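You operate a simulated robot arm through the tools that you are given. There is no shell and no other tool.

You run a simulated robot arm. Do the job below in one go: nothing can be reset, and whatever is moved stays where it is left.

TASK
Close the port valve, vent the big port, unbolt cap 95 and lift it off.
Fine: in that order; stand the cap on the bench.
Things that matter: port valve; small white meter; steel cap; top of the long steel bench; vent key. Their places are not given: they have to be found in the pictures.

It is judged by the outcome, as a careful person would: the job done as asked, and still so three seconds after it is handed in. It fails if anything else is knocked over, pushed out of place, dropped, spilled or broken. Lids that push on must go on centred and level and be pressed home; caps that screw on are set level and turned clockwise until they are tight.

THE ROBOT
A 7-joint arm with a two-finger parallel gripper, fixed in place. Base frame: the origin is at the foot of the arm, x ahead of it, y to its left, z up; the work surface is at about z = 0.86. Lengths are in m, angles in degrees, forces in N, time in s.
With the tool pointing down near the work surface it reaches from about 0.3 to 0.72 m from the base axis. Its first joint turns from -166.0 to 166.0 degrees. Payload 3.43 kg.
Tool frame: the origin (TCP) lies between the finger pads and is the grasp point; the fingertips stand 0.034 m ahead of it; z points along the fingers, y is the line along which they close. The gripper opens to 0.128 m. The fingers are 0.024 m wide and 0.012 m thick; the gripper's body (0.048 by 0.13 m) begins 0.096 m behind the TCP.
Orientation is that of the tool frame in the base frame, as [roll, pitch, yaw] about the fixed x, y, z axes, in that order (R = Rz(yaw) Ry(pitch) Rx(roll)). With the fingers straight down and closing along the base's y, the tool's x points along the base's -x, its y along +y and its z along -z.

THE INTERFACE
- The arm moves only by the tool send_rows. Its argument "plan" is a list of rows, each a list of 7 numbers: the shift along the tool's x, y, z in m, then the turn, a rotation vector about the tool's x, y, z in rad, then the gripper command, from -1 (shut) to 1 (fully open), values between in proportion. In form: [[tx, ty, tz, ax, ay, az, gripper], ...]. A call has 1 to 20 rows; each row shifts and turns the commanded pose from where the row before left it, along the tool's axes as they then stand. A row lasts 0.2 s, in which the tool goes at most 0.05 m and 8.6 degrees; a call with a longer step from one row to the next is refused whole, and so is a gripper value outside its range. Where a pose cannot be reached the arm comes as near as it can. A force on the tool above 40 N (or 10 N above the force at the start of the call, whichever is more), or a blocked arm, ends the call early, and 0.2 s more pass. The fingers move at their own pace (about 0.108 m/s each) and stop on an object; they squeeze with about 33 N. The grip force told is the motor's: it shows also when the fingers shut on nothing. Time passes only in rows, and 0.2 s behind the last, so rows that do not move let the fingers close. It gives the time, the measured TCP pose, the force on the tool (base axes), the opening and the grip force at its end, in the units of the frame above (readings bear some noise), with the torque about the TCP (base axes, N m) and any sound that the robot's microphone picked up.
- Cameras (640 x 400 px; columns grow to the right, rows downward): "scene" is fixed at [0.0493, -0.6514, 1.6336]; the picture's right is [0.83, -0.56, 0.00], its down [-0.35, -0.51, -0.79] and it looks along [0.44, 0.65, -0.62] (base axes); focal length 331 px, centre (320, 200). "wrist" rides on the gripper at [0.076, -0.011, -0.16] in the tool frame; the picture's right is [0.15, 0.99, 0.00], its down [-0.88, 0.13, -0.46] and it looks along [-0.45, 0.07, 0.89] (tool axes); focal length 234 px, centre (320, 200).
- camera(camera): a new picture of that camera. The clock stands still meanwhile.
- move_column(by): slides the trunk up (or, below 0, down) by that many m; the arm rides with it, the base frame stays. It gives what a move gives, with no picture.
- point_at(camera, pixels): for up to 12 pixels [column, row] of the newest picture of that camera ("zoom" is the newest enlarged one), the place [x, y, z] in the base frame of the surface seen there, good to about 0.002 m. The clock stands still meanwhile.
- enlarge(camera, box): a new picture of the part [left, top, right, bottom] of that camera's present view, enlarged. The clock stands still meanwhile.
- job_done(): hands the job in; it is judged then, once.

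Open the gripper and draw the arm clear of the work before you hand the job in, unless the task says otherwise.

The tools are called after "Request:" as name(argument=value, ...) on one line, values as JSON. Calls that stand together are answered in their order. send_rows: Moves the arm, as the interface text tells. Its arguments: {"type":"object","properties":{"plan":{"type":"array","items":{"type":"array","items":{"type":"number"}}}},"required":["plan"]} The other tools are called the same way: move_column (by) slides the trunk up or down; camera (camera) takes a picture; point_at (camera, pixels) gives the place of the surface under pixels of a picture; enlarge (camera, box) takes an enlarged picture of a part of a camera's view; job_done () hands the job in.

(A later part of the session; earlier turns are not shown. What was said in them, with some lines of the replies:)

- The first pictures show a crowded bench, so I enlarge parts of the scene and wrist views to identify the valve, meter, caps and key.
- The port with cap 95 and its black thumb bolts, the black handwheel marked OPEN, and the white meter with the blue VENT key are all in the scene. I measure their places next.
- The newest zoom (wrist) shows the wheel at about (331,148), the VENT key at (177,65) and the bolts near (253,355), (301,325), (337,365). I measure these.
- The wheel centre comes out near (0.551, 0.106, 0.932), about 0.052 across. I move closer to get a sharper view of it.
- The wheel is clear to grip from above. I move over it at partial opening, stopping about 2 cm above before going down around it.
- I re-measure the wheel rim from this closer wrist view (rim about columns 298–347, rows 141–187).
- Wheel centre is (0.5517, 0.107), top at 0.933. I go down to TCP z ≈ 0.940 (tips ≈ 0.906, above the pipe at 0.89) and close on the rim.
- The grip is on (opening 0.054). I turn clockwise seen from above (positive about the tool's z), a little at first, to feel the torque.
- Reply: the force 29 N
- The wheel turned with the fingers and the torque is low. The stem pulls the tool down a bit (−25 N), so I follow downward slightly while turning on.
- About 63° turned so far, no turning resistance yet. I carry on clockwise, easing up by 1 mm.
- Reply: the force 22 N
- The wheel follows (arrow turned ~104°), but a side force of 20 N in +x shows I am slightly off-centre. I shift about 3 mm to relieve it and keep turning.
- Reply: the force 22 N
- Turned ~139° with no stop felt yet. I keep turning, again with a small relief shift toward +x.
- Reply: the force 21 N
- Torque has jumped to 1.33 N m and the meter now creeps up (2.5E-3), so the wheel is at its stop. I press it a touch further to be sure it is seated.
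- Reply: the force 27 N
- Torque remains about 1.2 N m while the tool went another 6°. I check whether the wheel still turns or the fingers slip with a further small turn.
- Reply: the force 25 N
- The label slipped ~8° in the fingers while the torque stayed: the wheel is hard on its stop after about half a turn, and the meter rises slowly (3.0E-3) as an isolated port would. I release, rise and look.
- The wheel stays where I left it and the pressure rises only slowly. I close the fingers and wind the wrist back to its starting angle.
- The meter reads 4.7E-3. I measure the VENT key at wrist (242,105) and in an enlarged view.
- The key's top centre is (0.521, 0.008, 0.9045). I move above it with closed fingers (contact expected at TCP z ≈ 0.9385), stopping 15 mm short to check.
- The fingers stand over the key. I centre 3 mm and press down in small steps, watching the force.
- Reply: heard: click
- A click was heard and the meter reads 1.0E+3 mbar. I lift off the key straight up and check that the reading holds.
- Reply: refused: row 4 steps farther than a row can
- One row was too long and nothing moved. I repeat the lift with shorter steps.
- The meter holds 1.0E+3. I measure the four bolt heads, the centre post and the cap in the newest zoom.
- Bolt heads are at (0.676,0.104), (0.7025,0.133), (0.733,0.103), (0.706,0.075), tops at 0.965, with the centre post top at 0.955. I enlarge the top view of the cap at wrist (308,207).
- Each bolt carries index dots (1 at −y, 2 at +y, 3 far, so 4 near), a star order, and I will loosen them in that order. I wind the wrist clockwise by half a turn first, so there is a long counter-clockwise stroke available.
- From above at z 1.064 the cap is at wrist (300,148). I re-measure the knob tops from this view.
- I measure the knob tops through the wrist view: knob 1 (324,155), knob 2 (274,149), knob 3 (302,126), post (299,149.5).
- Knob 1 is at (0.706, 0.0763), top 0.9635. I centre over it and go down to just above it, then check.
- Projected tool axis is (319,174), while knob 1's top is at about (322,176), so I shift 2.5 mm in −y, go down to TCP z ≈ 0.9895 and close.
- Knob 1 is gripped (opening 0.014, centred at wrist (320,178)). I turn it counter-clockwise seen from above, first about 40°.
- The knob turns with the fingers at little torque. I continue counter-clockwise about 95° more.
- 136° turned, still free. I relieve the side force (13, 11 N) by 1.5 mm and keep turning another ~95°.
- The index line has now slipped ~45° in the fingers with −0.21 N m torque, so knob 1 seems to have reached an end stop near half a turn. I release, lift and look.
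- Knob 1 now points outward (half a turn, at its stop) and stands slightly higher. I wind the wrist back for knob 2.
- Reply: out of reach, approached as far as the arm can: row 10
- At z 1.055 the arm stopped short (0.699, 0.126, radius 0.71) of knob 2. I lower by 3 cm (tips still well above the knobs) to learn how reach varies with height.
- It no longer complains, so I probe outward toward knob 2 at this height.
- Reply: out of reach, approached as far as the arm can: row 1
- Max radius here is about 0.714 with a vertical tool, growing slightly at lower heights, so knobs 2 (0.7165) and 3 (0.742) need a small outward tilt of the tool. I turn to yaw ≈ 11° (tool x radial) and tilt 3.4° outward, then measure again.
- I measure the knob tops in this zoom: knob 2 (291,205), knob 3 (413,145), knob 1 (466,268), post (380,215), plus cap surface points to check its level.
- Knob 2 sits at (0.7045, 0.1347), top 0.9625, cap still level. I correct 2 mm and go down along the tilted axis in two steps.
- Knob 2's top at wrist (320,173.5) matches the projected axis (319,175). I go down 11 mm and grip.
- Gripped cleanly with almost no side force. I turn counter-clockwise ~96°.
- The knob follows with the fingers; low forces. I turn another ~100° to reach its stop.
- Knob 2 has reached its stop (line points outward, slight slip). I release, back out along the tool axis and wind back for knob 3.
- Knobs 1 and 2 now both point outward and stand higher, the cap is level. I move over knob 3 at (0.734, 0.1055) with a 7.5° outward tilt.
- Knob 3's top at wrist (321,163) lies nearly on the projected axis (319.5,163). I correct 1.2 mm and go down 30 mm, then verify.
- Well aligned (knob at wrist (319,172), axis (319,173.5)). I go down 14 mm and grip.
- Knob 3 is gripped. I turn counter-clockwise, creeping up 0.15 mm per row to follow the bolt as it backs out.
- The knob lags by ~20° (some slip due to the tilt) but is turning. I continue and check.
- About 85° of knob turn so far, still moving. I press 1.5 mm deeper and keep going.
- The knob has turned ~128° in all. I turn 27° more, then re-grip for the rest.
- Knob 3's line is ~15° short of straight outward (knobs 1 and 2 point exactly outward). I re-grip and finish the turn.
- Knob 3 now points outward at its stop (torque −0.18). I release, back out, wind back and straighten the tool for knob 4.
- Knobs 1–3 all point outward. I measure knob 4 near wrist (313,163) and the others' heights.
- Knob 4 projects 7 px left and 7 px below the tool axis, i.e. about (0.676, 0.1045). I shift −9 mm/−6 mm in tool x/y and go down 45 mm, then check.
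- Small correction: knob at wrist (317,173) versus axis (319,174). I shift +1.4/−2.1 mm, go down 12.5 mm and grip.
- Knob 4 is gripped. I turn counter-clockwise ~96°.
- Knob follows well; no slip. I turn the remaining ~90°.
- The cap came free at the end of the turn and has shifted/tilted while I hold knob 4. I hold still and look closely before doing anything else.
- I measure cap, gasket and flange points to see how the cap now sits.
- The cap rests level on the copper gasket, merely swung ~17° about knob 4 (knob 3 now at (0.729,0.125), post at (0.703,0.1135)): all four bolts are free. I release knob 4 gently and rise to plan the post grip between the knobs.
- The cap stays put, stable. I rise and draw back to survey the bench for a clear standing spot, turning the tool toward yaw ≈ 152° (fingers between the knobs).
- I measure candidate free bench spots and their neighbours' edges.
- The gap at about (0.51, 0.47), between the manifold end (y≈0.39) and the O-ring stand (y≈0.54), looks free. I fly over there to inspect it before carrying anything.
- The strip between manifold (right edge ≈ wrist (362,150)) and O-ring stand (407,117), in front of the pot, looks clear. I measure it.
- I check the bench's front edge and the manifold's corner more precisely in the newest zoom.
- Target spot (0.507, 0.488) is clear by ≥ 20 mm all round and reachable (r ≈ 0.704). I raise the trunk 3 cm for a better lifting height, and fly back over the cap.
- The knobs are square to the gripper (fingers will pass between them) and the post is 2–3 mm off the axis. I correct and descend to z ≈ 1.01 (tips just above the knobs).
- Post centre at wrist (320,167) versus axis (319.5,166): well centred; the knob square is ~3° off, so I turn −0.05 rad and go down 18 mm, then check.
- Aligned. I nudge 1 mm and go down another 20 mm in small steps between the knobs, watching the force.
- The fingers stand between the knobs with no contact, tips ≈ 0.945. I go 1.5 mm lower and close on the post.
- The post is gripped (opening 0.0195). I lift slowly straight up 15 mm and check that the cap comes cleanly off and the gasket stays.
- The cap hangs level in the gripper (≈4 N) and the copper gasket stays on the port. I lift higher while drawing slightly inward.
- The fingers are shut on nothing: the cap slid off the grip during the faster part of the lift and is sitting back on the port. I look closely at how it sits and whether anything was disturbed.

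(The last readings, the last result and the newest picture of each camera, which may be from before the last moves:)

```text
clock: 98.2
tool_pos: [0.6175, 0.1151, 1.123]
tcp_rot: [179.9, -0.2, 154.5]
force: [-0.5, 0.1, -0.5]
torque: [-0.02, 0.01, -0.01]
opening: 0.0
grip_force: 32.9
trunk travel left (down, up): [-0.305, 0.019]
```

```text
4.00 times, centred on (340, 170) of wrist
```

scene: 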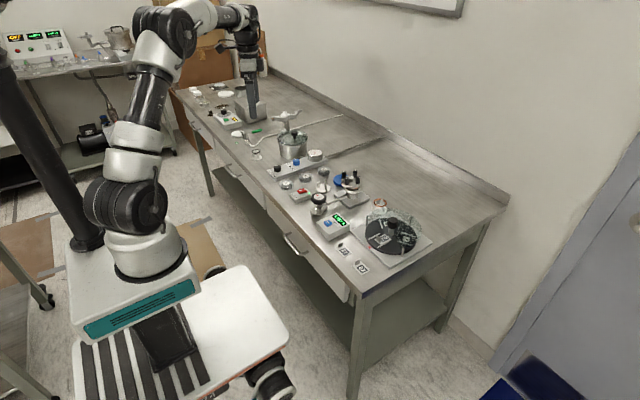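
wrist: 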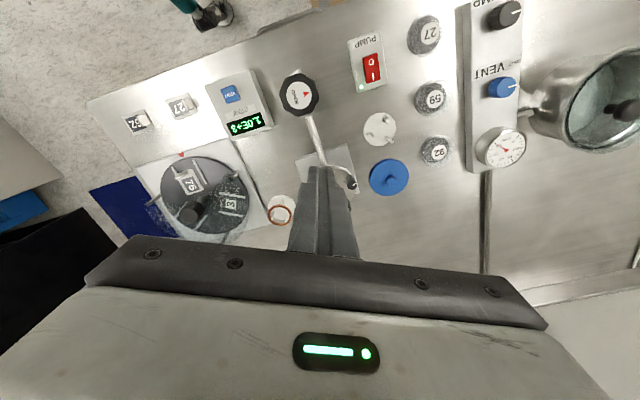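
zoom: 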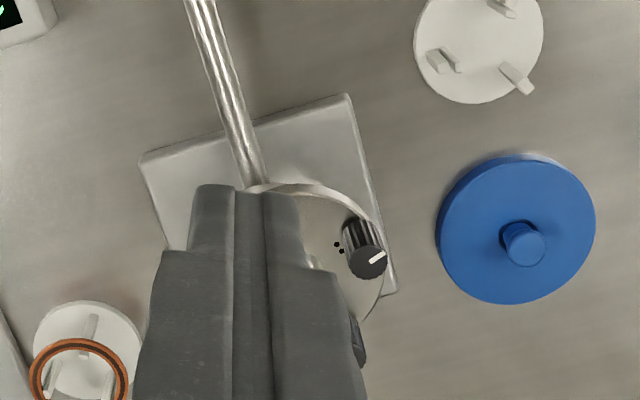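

The cap sits level in the same place, gasket in place. I return above it with the fingers open, aiming for a deeper grip and a much slower lift this time.

Request:
send_rows(plan=[[-0.018, 0.0086, 0.0, 0, 0, 0, -0.5], [-0.018, 0.0086, 0.02, 0, 0, 0, -0.5], [-0.018, 0.0086, 0.025, 0, 0, 0, -0.5], [-0.018, 0.0086, 0.025, 0, 0, 0, -0.5], [-0.004, 0.002, 0.03, 0, 0, 0, -0.5], [0, 0, 0, 0, 0, 0, -0.5]])

Request:
enlarge(camera="wrist", box=[260, 110, 380, 210])

Request:
camera(camera="wrist")

```text
clock: 99.5
tool_pos: [0.7024, 0.1132, 1.02]
tcp_rot: [180.0, 0.0, 154.3]
force: [0.0, 0.6, 0.3]
torque: [-0.05, 0.02, 0.01]
opening: 0.032
grip_force: 0.1
trunk travel left (down, up): [-0.305, 0.019]
```

```text
4.00 times, centred on (320, 160) of wrist
```

zoom: 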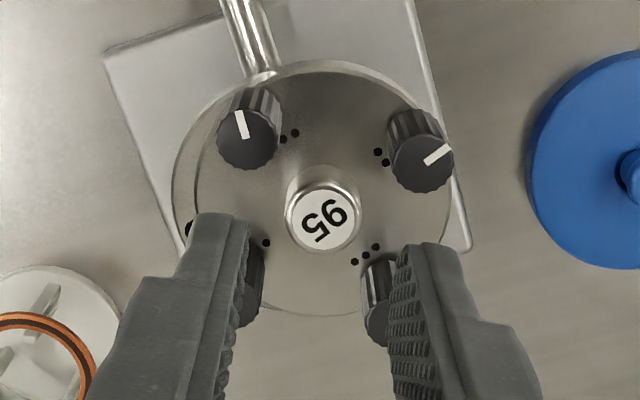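

```text
taken
```

wrist: 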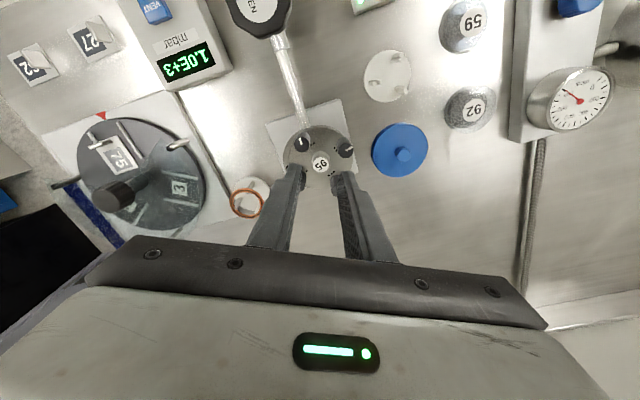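

The post is centred (wrist (320.5,164.5) on the axis). I go down to TCP z ≈ 0.975, finishing in fine steps.

Request:
send_rows(plan=[[0, 0.0007, 0.015, 0, 0, 0, -0.5], [0, 0, 0.015, 0, 0, 0, -0.5], [0, 0, 0.01, 0, 0, 0, -0.5], [0, 0, 0.003, 0, 0, 0, -0.5], [0, 0, 0.002, 0, 0, 0, -0.5], [0, 0, 0, 0, 0, 0, -0.5]])

Request:
enlarge(camera="scene", box=[335, 165, 375, 200])

```text
clock: 101.0
tool_pos: [0.7026, 0.1159, 0.978]
tcp_rot: [179.8, 0.0, 154.4]
force: [0.1, -0.4, 0.2]
torque: [0.0, 0.0, -0.01]
opening: 0.0319
grip_force: 0.1
trunk travel left (down, up): [-0.305, 0.019]
```

```text
11.43 times, centred on (355, 182) of scene
```

zoom: 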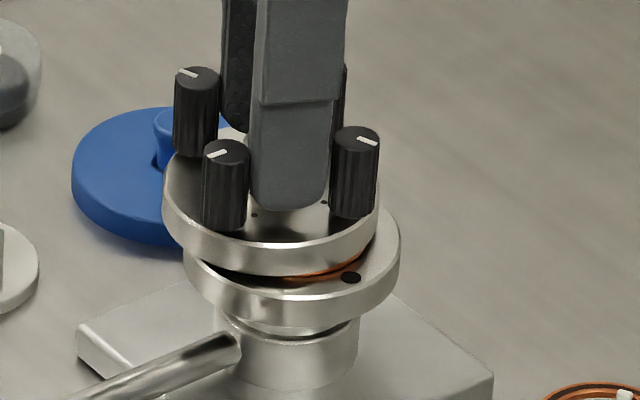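

No contact yet. I go on down in 1 mm steps to find the cap's top with a light touch.

Request:
send_rows(plan=[[0, 0, 0.001, 0, 0, 0, -0.5], [0, 0, 0.001, 0, 0, 0, -0.5], [0, 0, 0, 0, 0, 0, -0.5]])

Request:
send_rows(plan=[[0, 0, 0.001, 0, 0, 0, -0.5], [0, 0, 0.0005, 0, 0, 0, -0.5], [0, 0, 0, 0, 0, 0, -0.5]])

```text
clock: 101.8
tool_pos: [0.7012, 0.1153, 0.9737]
tcp_rot: [179.9, -0.1, 154.4]
force: [0.4, -0.6, -0.2]
torque: [0.0, -0.04, 0.02]
opening: 0.0321
grip_force: 0.0
trunk travel left (down, up): [-0.305, 0.019]
```

```text
clock: 102.5
tool_pos: [0.7018, 0.1164, 0.9736]
tcp_rot: [179.9, -0.1, 154.5]
force: [-1.5, -0.1, -0.3]
torque: [0.03, -0.01, -0.01]
opening: 0.0323
grip_force: 0.1
trunk travel left (down, up): [-0.305, 0.019]
```

Tips are now practically at the cap's surface with no load. I close on the post here and check the hold.

Request:
send_rows(plan=[[0, 0, -0.0005, 0, 0, 0, -1], [0, 0, 0, 0, 0, 0, -1], [0, 0, 0, 0, 0, 0, -1], [0, 0, 0, 0, 0, 0, -1]])

Request:
enlarge(camera="scene", box=[335, 165, 375, 200])

Request:
enlarge(camera="wrist", box=[260, 120, 380, 220])

```text
clock: 103.5
tool_pos: [0.7021, 0.1162, 0.9737]
tcp_rot: [179.9, -0.1, 154.4]
force: [0.4, -0.7, 0.7]
torque: [-0.09, 0.0, 0.01]
opening: 0.0191
grip_force: 32.9
trunk travel left (down, up): [-0.305, 0.019]
```

```text
11.43 times, centred on (355, 182) of scene
```

zoom: 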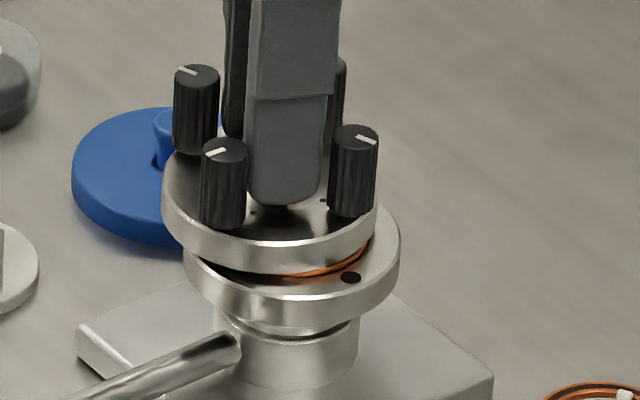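

```text
4.00 times, centred on (320, 170) of wrist
```

zoom: 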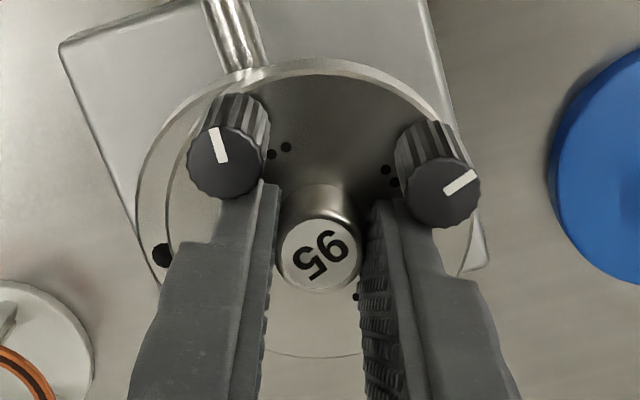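

Gripped deep on the post, well centred. I lift slowly, 3–4 mm per row.

Request:
send_rows(plan=[[0, 0, -0.001, 0, 0, 0, -1], [0, 0, -0.002, 0, 0, 0, -1], [0, 0, -0.003, 0, 0, 0, -1], [0, 0, -0.004, 0, 0, 0, -1], [0, 0, -0.004, 0, 0, 0, -1], [0, 0, -0.003, 0, 0, 0, -1], [0, 0, -0.001, 0, 0, 0, -1]])

Request:
enlarge(camera="scene", box=[335, 165, 375, 200])

Request:
enlarge(camera="wrist", box=[260, 120, 380, 220])

```text
clock: 105.2
tool_pos: [0.7033, 0.1142, 0.9909]
tcp_rot: [179.9, -0.2, 154.4]
force: [-0.4, -0.4, -4.2]
torque: [-0.04, 0.01, 0.03]
opening: 0.0193
grip_force: 32.6
trunk travel left (down, up): [-0.305, 0.019]
```

```text
11.43 times, centred on (355, 182) of scene
```

zoom: 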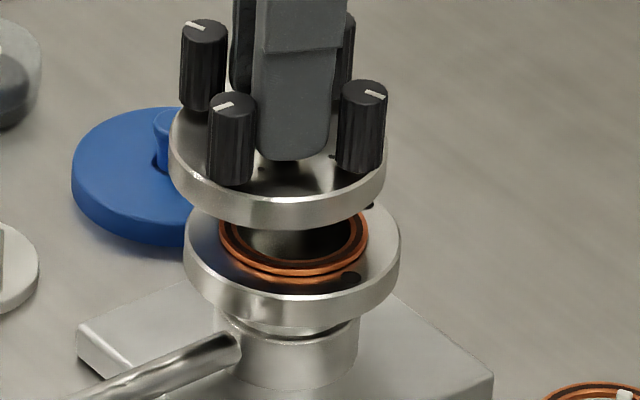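

```text
4.00 times, centred on (320, 170) of wrist
```

zoom: 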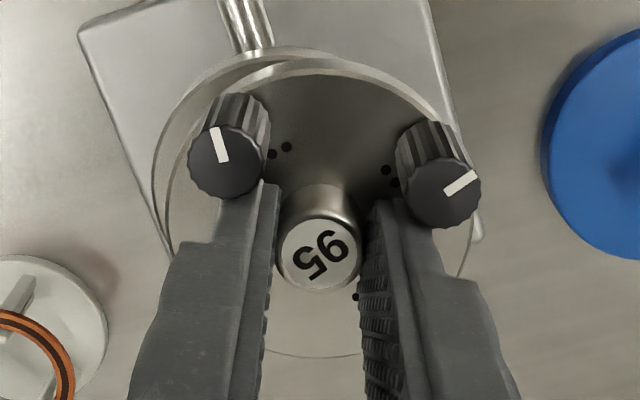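

The cap is up and not sliding relative to the fingers. I continue slowly upward at 5 mm per row and check again.

Request:
send_rows(plan=[[0, 0, -0.002, 0, 0, 0, -1], [0, 0, -0.004, 0, 0, 0, -1], [0, 0, -0.005, 0, 0, 0, -1], [0, 0, -0.005, 0, 0, 0, -1], [0, 0, -0.004, 0, 0, 0, -1], [0, 0, -0.002, 0, 0, 0, -1]])

Request:
enlarge(camera="wrist", box=[260, 120, 380, 220])

Request:
enlarge(camera="scene", box=[335, 155, 375, 190])

```text
clock: 106.5
tool_pos: [0.7027, 0.1167, 1.0144]
tcp_rot: [179.9, 0.0, 154.4]
force: [-0.1, 0.9, -4.3]
torque: [-0.02, -0.02, 0.02]
opening: 0.0189
grip_force: 32.9
trunk travel left (down, up): [-0.305, 0.019]
```

```text
4.00 times, centred on (320, 170) of wrist
```

zoom: 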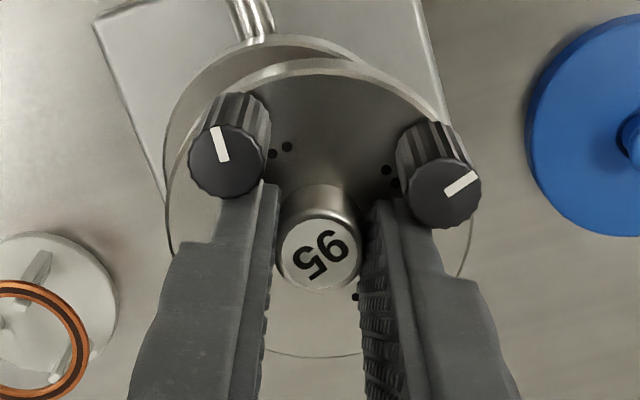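

```text
11.43 times, centred on (355, 172) of scene
```

zoom: 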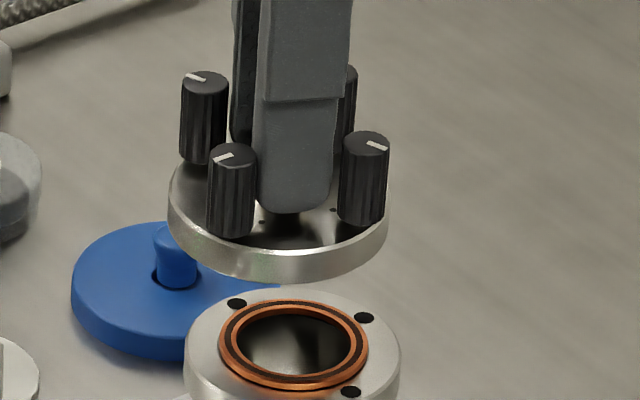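

Held steady, all flange holes and the gasket visible below. I keep rising slowly and draw inward gently.

Request:
send_rows(plan=[[0.001, -0.0005, -0.003, 0, 0, 0, -1], [0.003, -0.0014, -0.005, 0, 0, 0, -1], [0.005, -0.0024, -0.005, 0, 0, 0, -1], [0.006, -0.0029, -0.006, 0, 0, 0, -1], [0.006, -0.0029, -0.006, 0, 0, 0, -1], [0.006, -0.0029, -0.006, 0, 0, 0, -1], [0.006, -0.0029, -0.006, 0, 0, 0, -1], [0.006, -0.0029, -0.005, 0, 0, 0, -1], [0.006, -0.0029, -0.003, 0, 0, 0, -1], [0.004, -0.002, -0.001, 0, 0, 0, -1], [0.002, -0.001, 0, 0, 0, 0, -1]])

Request:
enlarge(camera="wrist", box=[260, 120, 380, 220])

Request:
enlarge(camera="scene", box=[310, 130, 390, 200])

```text
clock: 109.0
tool_pos: [0.6458, 0.1159, 1.0596]
tcp_rot: [179.9, 0.0, 154.4]
force: [-0.3, 0.8, -4.9]
torque: [-0.02, -0.01, 0.0]
opening: 0.0192
grip_force: 32.4
trunk travel left (down, up): [-0.305, 0.019]
```

```text
4.00 times, centred on (320, 170) of wrist
```

zoom: 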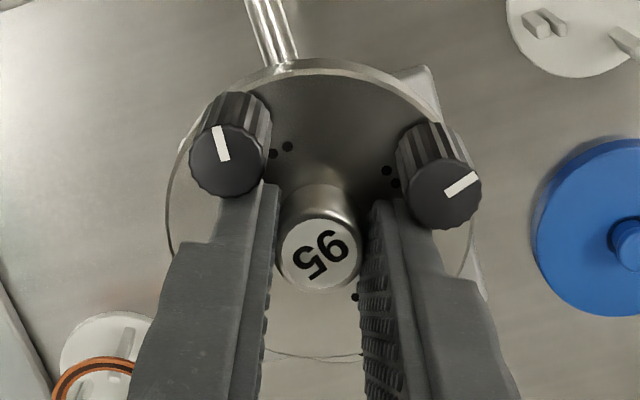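

```text
5.71 times, centred on (350, 165) of scene
```

zoom: 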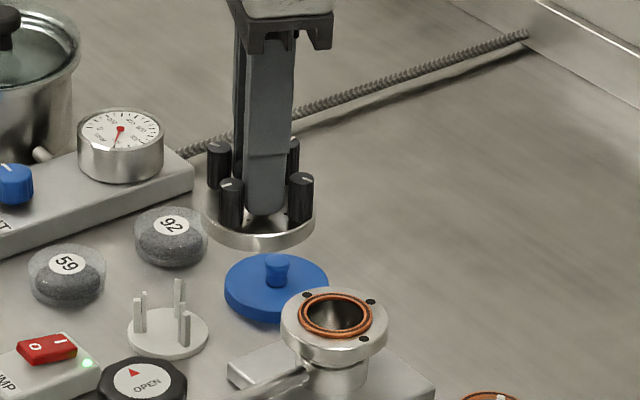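

Solid hold. I carry it across at constant height toward (0.507, 0.488) with gentle ramps.

Request:
send_rows(plan=[[0.0029, 0.0028, 0, 0, 0, 0, -1], [0.0058, 0.0055, 0, 0, 0, 0, -1], [0.0086, 0.0083, 0, 0, 0, 0, -1], [0.0115, 0.0111, 0, 0, 0, 0, -1], [0.0144, 0.0139, 0, 0, 0, 0, -1], [0.0144, 0.0139, 0, 0, 0, 0, -1], [0.0144, 0.0139, 0, 0, 0, 0, -1], [0.0144, 0.0139, 0, 0, 0, 0, -1], [0.0144, 0.0139, 0, 0, 0, 0, -1], [0.0144, 0.0139, 0, 0, 0, 0, -1], [0.0144, 0.0139, 0, 0, 0, 0, -1], [0.0144, 0.0139, 0, 0, 0, 0, -1], [0.0144, 0.0139, 0, 0, 0, 0, -1], [0.0144, 0.0139, 0, 0, 0, 0, -1], [0.0144, 0.0139, 0, 0, 0, 0, -1], [0.0144, 0.0139, 0, 0, 0, 0, -1], [0.0115, 0.0111, 0, 0, 0, 0, -1], [0.0086, 0.0083, 0, 0, 0, 0, -1], [0.0058, 0.0055, 0, 0, 0, 0, -1], [0.0029, 0.0028, 0, 0, 0, 0, -1]])

Request:
camera(camera="wrist")

Request:
enlarge(camera="scene", box=[220, 80, 350, 200])

```text
clock: 113.2
tool_pos: [0.532, 0.415, 1.0605]
tcp_rot: [179.9, -0.2, 154.5]
force: [-0.3, 0.4, -4.8]
torque: [0.01, 0.02, 0.01]
opening: 0.0192
grip_force: 32.7
trunk travel left (down, up): [-0.305, 0.019]
```

```text
taken
```

wrist: 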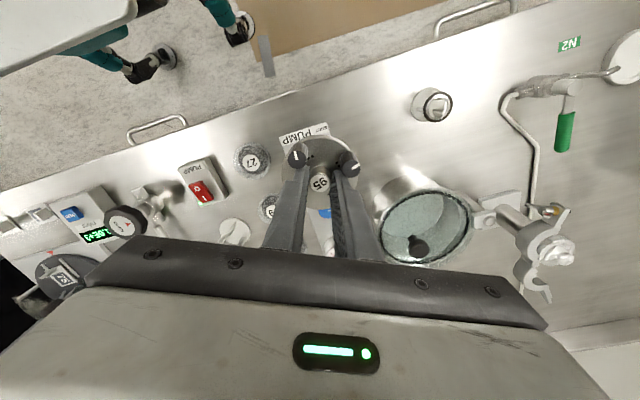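

```text
3.33 times, centred on (285, 140) of scene
```

zoom: 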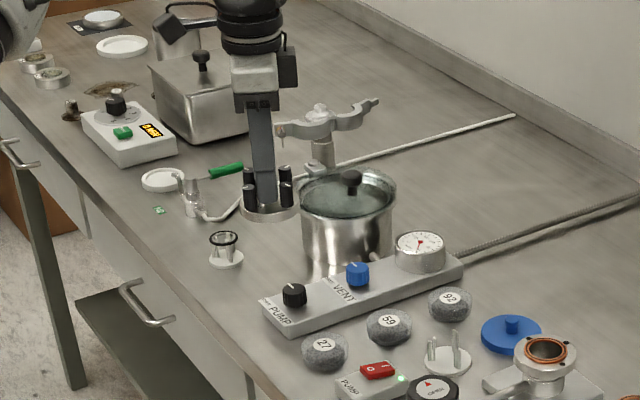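

Steady; next to the spot now. I cover the last 77 mm gently and verify the position over the free area.

Request:
send_rows(plan=[[0.0028, 0.0026, 0, 0, 0, 0, -1], [0.0057, 0.0052, 0, 0, 0, 0, -1], [0.0085, 0.0077, 0, 0, 0, 0, -1], [0.0114, 0.0103, 0, 0, 0, 0, -1], [0.0114, 0.0103, 0, 0, 0, 0, -1], [0.0085, 0.0077, 0, 0, 0, 0, -1], [0.0057, 0.0052, 0, 0, 0, 0, -1], [0.0028, 0.0026, 0, 0, 0, 0, -1]])

Request:
camera(camera="wrist")

Request:
enlarge(camera="scene", box=[220, 90, 320, 190])

```text
clock: 115.0
tool_pos: [0.506, 0.4864, 1.0608]
tcp_rot: [179.9, -0.1, 154.3]
force: [0.6, 0.2, -4.4]
torque: [0.02, 0.01, 0.01]
opening: 0.019
grip_force: 32.5
trunk travel left (down, up): [-0.305, 0.019]
```

```text
taken
```

wrist: 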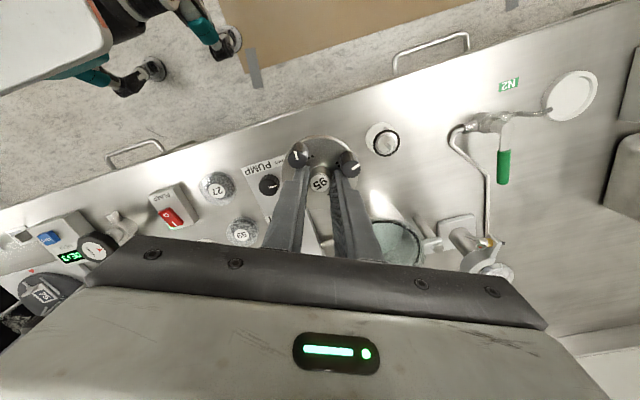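

```text
4.00 times, centred on (270, 140) of scene
```

zoom: 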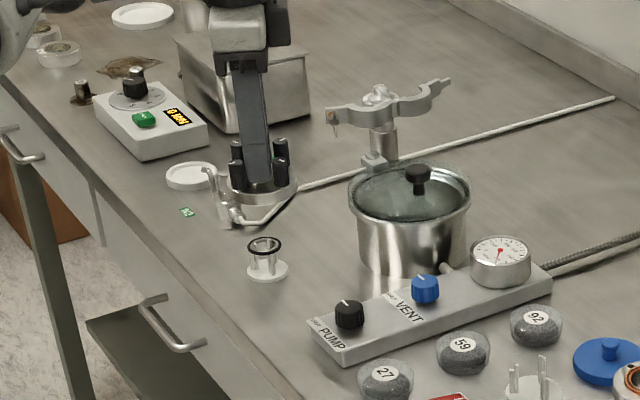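

The cap is over the chosen clear spot at (0.506, 0.486). I lower it to about 2.5 cm above touchdown and look.

Request:
send_rows(plan=[[0, 0, 0.003, 0, 0, 0, -1], [0, 0, 0.006, 0, 0, 0, -1], [0, 0, 0.01, 0, 0, 0, -1], [0, 0, 0.012, 0, 0, 0, -1], [0, 0, 0.012, 0, 0, 0, -1], [0, 0, 0.012, 0, 0, 0, -1], [0, 0, 0.012, 0, 0, 0, -1], [0, 0, 0.012, 0, 0, 0, -1], [0, 0, 0.012, 0, 0, 0, -1], [0, 0, 0.012, 0, 0, 0, -1], [0, 0, 0.01, 0, 0, 0, -1], [0, 0, 0.006, 0, 0, 0, -1], [0, 0, 0.003, 0, 0, 0, -1]])

Request:
camera(camera="wrist")

Request:
enlarge(camera="scene", box=[230, 130, 300, 190])

```text
clock: 117.8
tool_pos: [0.506, 0.4872, 0.9396]
tcp_rot: [179.9, -0.1, 154.4]
force: [-0.1, 0.5, -4.8]
torque: [0.02, -0.02, -0.02]
opening: 0.019
grip_force: 33.0
trunk travel left (down, up): [-0.305, 0.019]
```

```text
taken
```

wrist: 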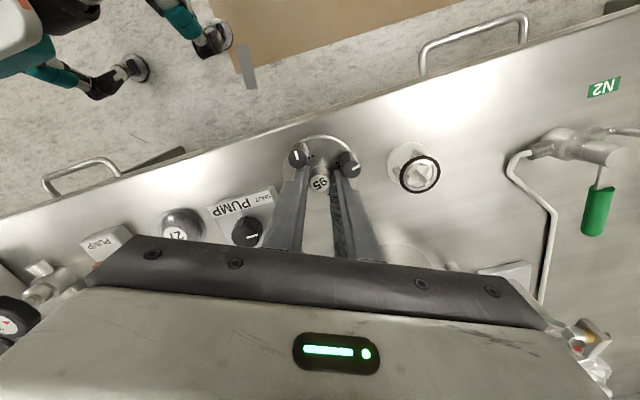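

```text
6.67 times, centred on (265, 160) of scene
```

zoom: 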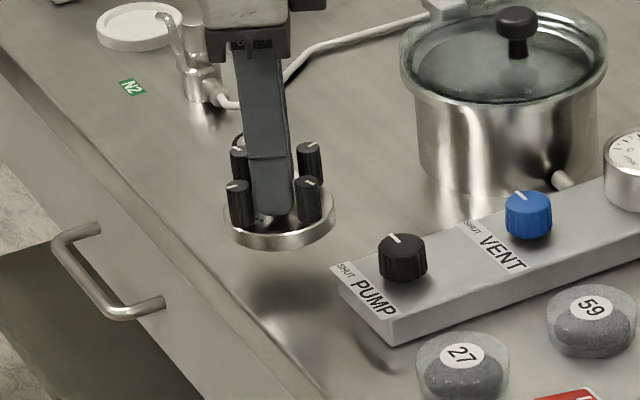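

The cap hangs clear above its spot. I measure the bench edge next to the cap before setting down.

Request:
point_at(camera="wrist", pixels=[[310, 122], [310, 126], [310, 131], [280, 140], [350, 125], [310, 138], [320, 139], [225, 205]])

```text
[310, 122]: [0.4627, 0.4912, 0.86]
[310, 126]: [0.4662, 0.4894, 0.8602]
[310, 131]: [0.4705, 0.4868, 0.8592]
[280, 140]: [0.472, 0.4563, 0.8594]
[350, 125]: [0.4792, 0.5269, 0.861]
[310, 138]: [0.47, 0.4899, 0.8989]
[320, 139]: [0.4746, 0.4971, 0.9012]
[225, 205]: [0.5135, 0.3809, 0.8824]
```

There is bench at least to x = 0.463 while the cap's edge is at 0.469; I shift 5 mm further in for margin and lower slowly to feel for the bench.

Request:
send_rows(plan=[[-0.0027, 0.0002, 0.003, 0, 0, 0, -1], [-0.0027, 0.0002, 0.005, 0, 0, 0, -1], [0, 0, 0.006, 0, 0, 0, -1], [0, 0, 0.006, 0, 0, 0, -1], [0, 0, 0.004, 0, 0, 0, -1], [0, 0, 0.002, 0, 0, 0, -1], [0, 0, 0.001, 0, 0, 0, -1], [0, 0, 0.001, 0, 0, 0, -1]])

Request:
enlarge(camera="scene", box=[240, 140, 290, 185])

```text
clock: 119.5
tool_pos: [0.5102, 0.4847, 0.9116]
tcp_rot: [180.0, -0.1, 154.4]
force: [-1.9, -0.5, -0.1]
torque: [-0.07, 0.21, -0.06]
opening: 0.0191
grip_force: 33.1
trunk travel left (down, up): [-0.305, 0.019]
```

```text
8.89 times, centred on (265, 162) of scene
```

zoom: 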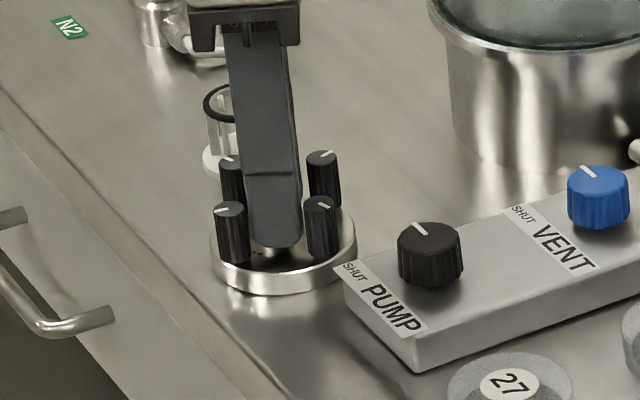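

The weight has gone off the tool (force z ≈ 0), so the cap touches the bench. I lower by single millimetres to make sure it is flat before letting go.

Request:
send_rows(plan=[[0, 0, 0.0007, 0, 0, 0, -1], [0, 0, 0, 0, 0, 0, -1]])

Request:
enlarge(camera="scene", box=[245, 150, 280, 180])

Request:
enlarge(camera="wrist", box=[260, 110, 400, 220])

```text
clock: 120.2
tool_pos: [0.5106, 0.485, 0.9111]
tcp_rot: [179.8, 0.0, 154.5]
force: [-1.8, -3.1, 5.4]
torque: [-0.04, 0.41, 0.12]
opening: 0.0192
grip_force: 32.7
trunk travel left (down, up): [-0.305, 0.019]
```

```text
13.33 times, centred on (262, 165) of scene
```

zoom: 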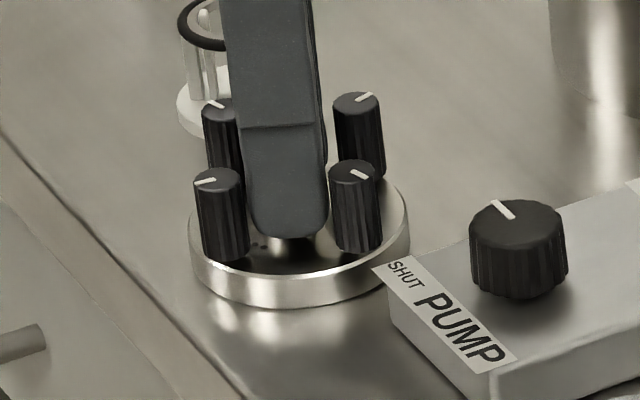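

```text
3.64 times, centred on (330, 165) of wrist
```

zoom: 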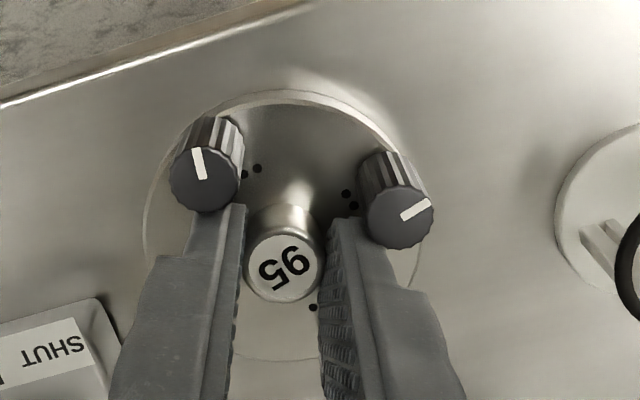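

The cap stands flat on the bench (now +5 N reaction), clear of the manifold and stand. I open the fingers and rise straight up between the knobs.

Request:
send_rows(plan=[[0, 0, 0, 0, 0, 0, -0.7], [0, 0, 0, 0, 0, 0, -0.55], [0, 0, 0, 0, 0, 0, -0.55], [0, 0, -0.008, 0, 0, 0, -0.55], [0, 0, -0.015, 0, 0, 0, -0.55], [0, 0, -0.03, 0, 0, 0, -0.55], [0, 0, -0.04, 0, 0, 0, -0.55]])

Request:
enlarge(camera="scene", box=[240, 140, 290, 185])

Request:
camera(camera="wrist")

```text
clock: 121.8
tool_pos: [0.5087, 0.4852, 1.0044]
tcp_rot: [179.9, 0.0, 154.5]
force: [-0.6, 0.3, -0.3]
torque: [0.03, -0.03, 0.01]
opening: 0.0289
grip_force: 0.0
trunk travel left (down, up): [-0.305, 0.019]
```

```text
8.89 times, centred on (265, 162) of scene
```

zoom: 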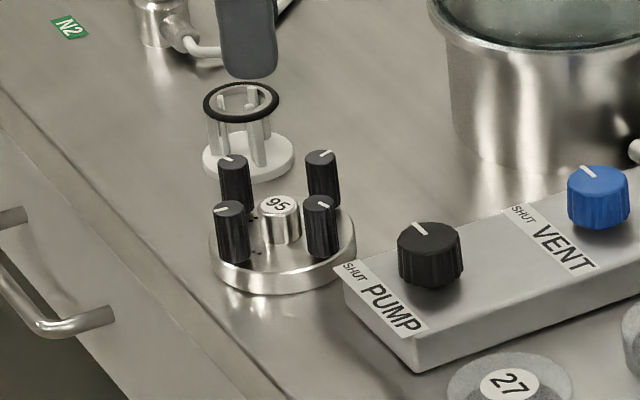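

```text
taken
```

wrist: 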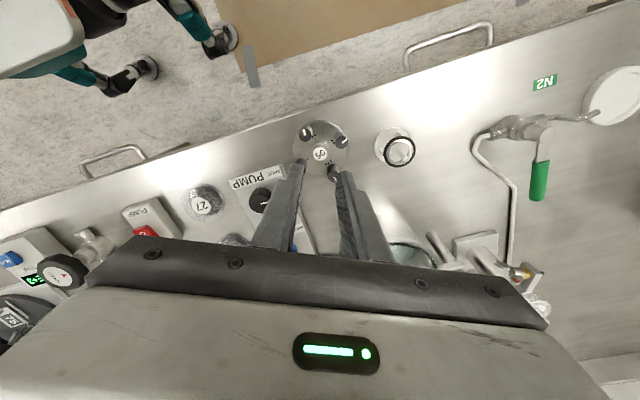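

The cap stands upright on the bench. I draw the arm up and back, open, and make a final check of the whole scene.

Request:
send_rows(plan=[[0, 0, -0.04, 0, 0, 0, -0.55], [0, 0, -0.045, 0, 0, 0, 0], [0, 0, -0.045, 0, 0, 0, 1], [0.02, -0.02, -0.03, 0, 0, 0, 1], [0.02, -0.03, -0.02, 0, 0, 0, 1], [0.02, -0.03, 0, 0, 0, 0, 1], [0, 0, 0, 0, 0, 0, 1]])

Request:
camera(camera="scene")

Request:
enlarge(camera="scene", box=[225, 130, 345, 220])

Request:
enlarge(camera="scene", box=[280, 155, 420, 280])

```text
clock: 123.3
tool_pos: [0.4213, 0.4363, 1.1841]
tcp_rot: [179.9, 0.0, 154.4]
force: [0.4, 0.1, -0.8]
torque: [-0.01, 0.0, 0.0]
opening: 0.1281
grip_force: 0.1
trunk travel left (down, up): [-0.305, 0.019]
```

```text
taken
```

scene: 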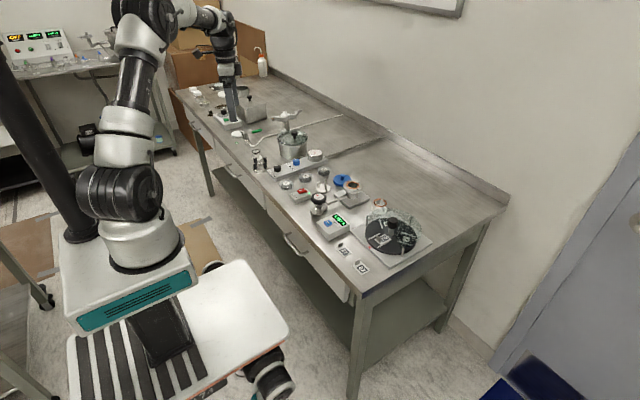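

```text
4.44 times, centred on (285, 175) of scene
```

zoom: 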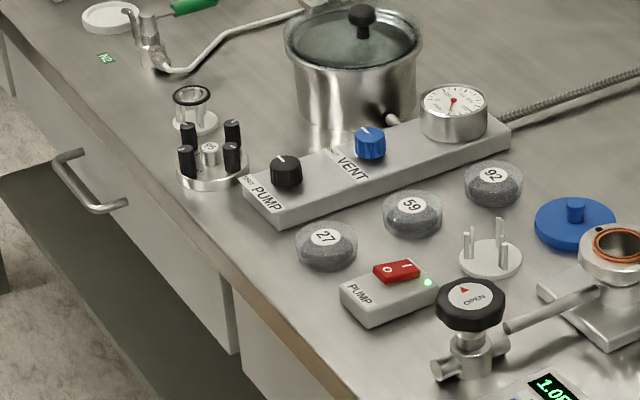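

```text
3.20 times, centred on (350, 218) of scene
```

zoom: 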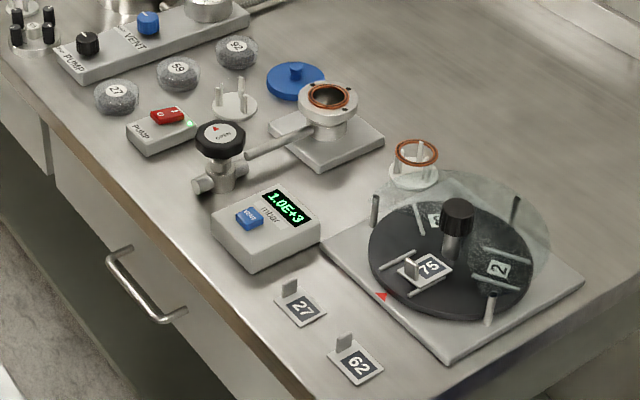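

Everything else is in place: the valve is shut, the meter reads 1.0E+3, the gasket is on the open port, and cap 95 stands upright on the bench. The gripper is open and the arm is clear, so I hand the job in.

Request:
job_done()

```text
The job is handed in.
```

The job was done in the order you asked and has been handed in, but the cap slipped once on the way.

- **Port valve:** closed, turned clockwise until it reached its stop.
- **Vent:** I pressed the vent key on the meter. It clicked, and the reading went to 1.0E+3 mbar and stayed there.
- **Bolts:** all four bolts on cap 95 were undone in the marked order, 1 to 4. They stayed in the cap. On the last bolt the cap came free and swung about 17 degrees on the port.
- **Cap:** it stands upright on the bench, in the clear spot between the pump and vent valve block and the O-ring stand. The copper gasket stayed on the port.

**The slip:** on the first lift the cap slid out of the fingers and fell back onto the port from a height I could not see. It came to rest level, and I saw no damage or anything else disturbed. I gripped it deeper and lifted it slowly the second time, and it held.

At the end nothing else looked moved or knocked over. The gripper was open and the arm clear of the work.
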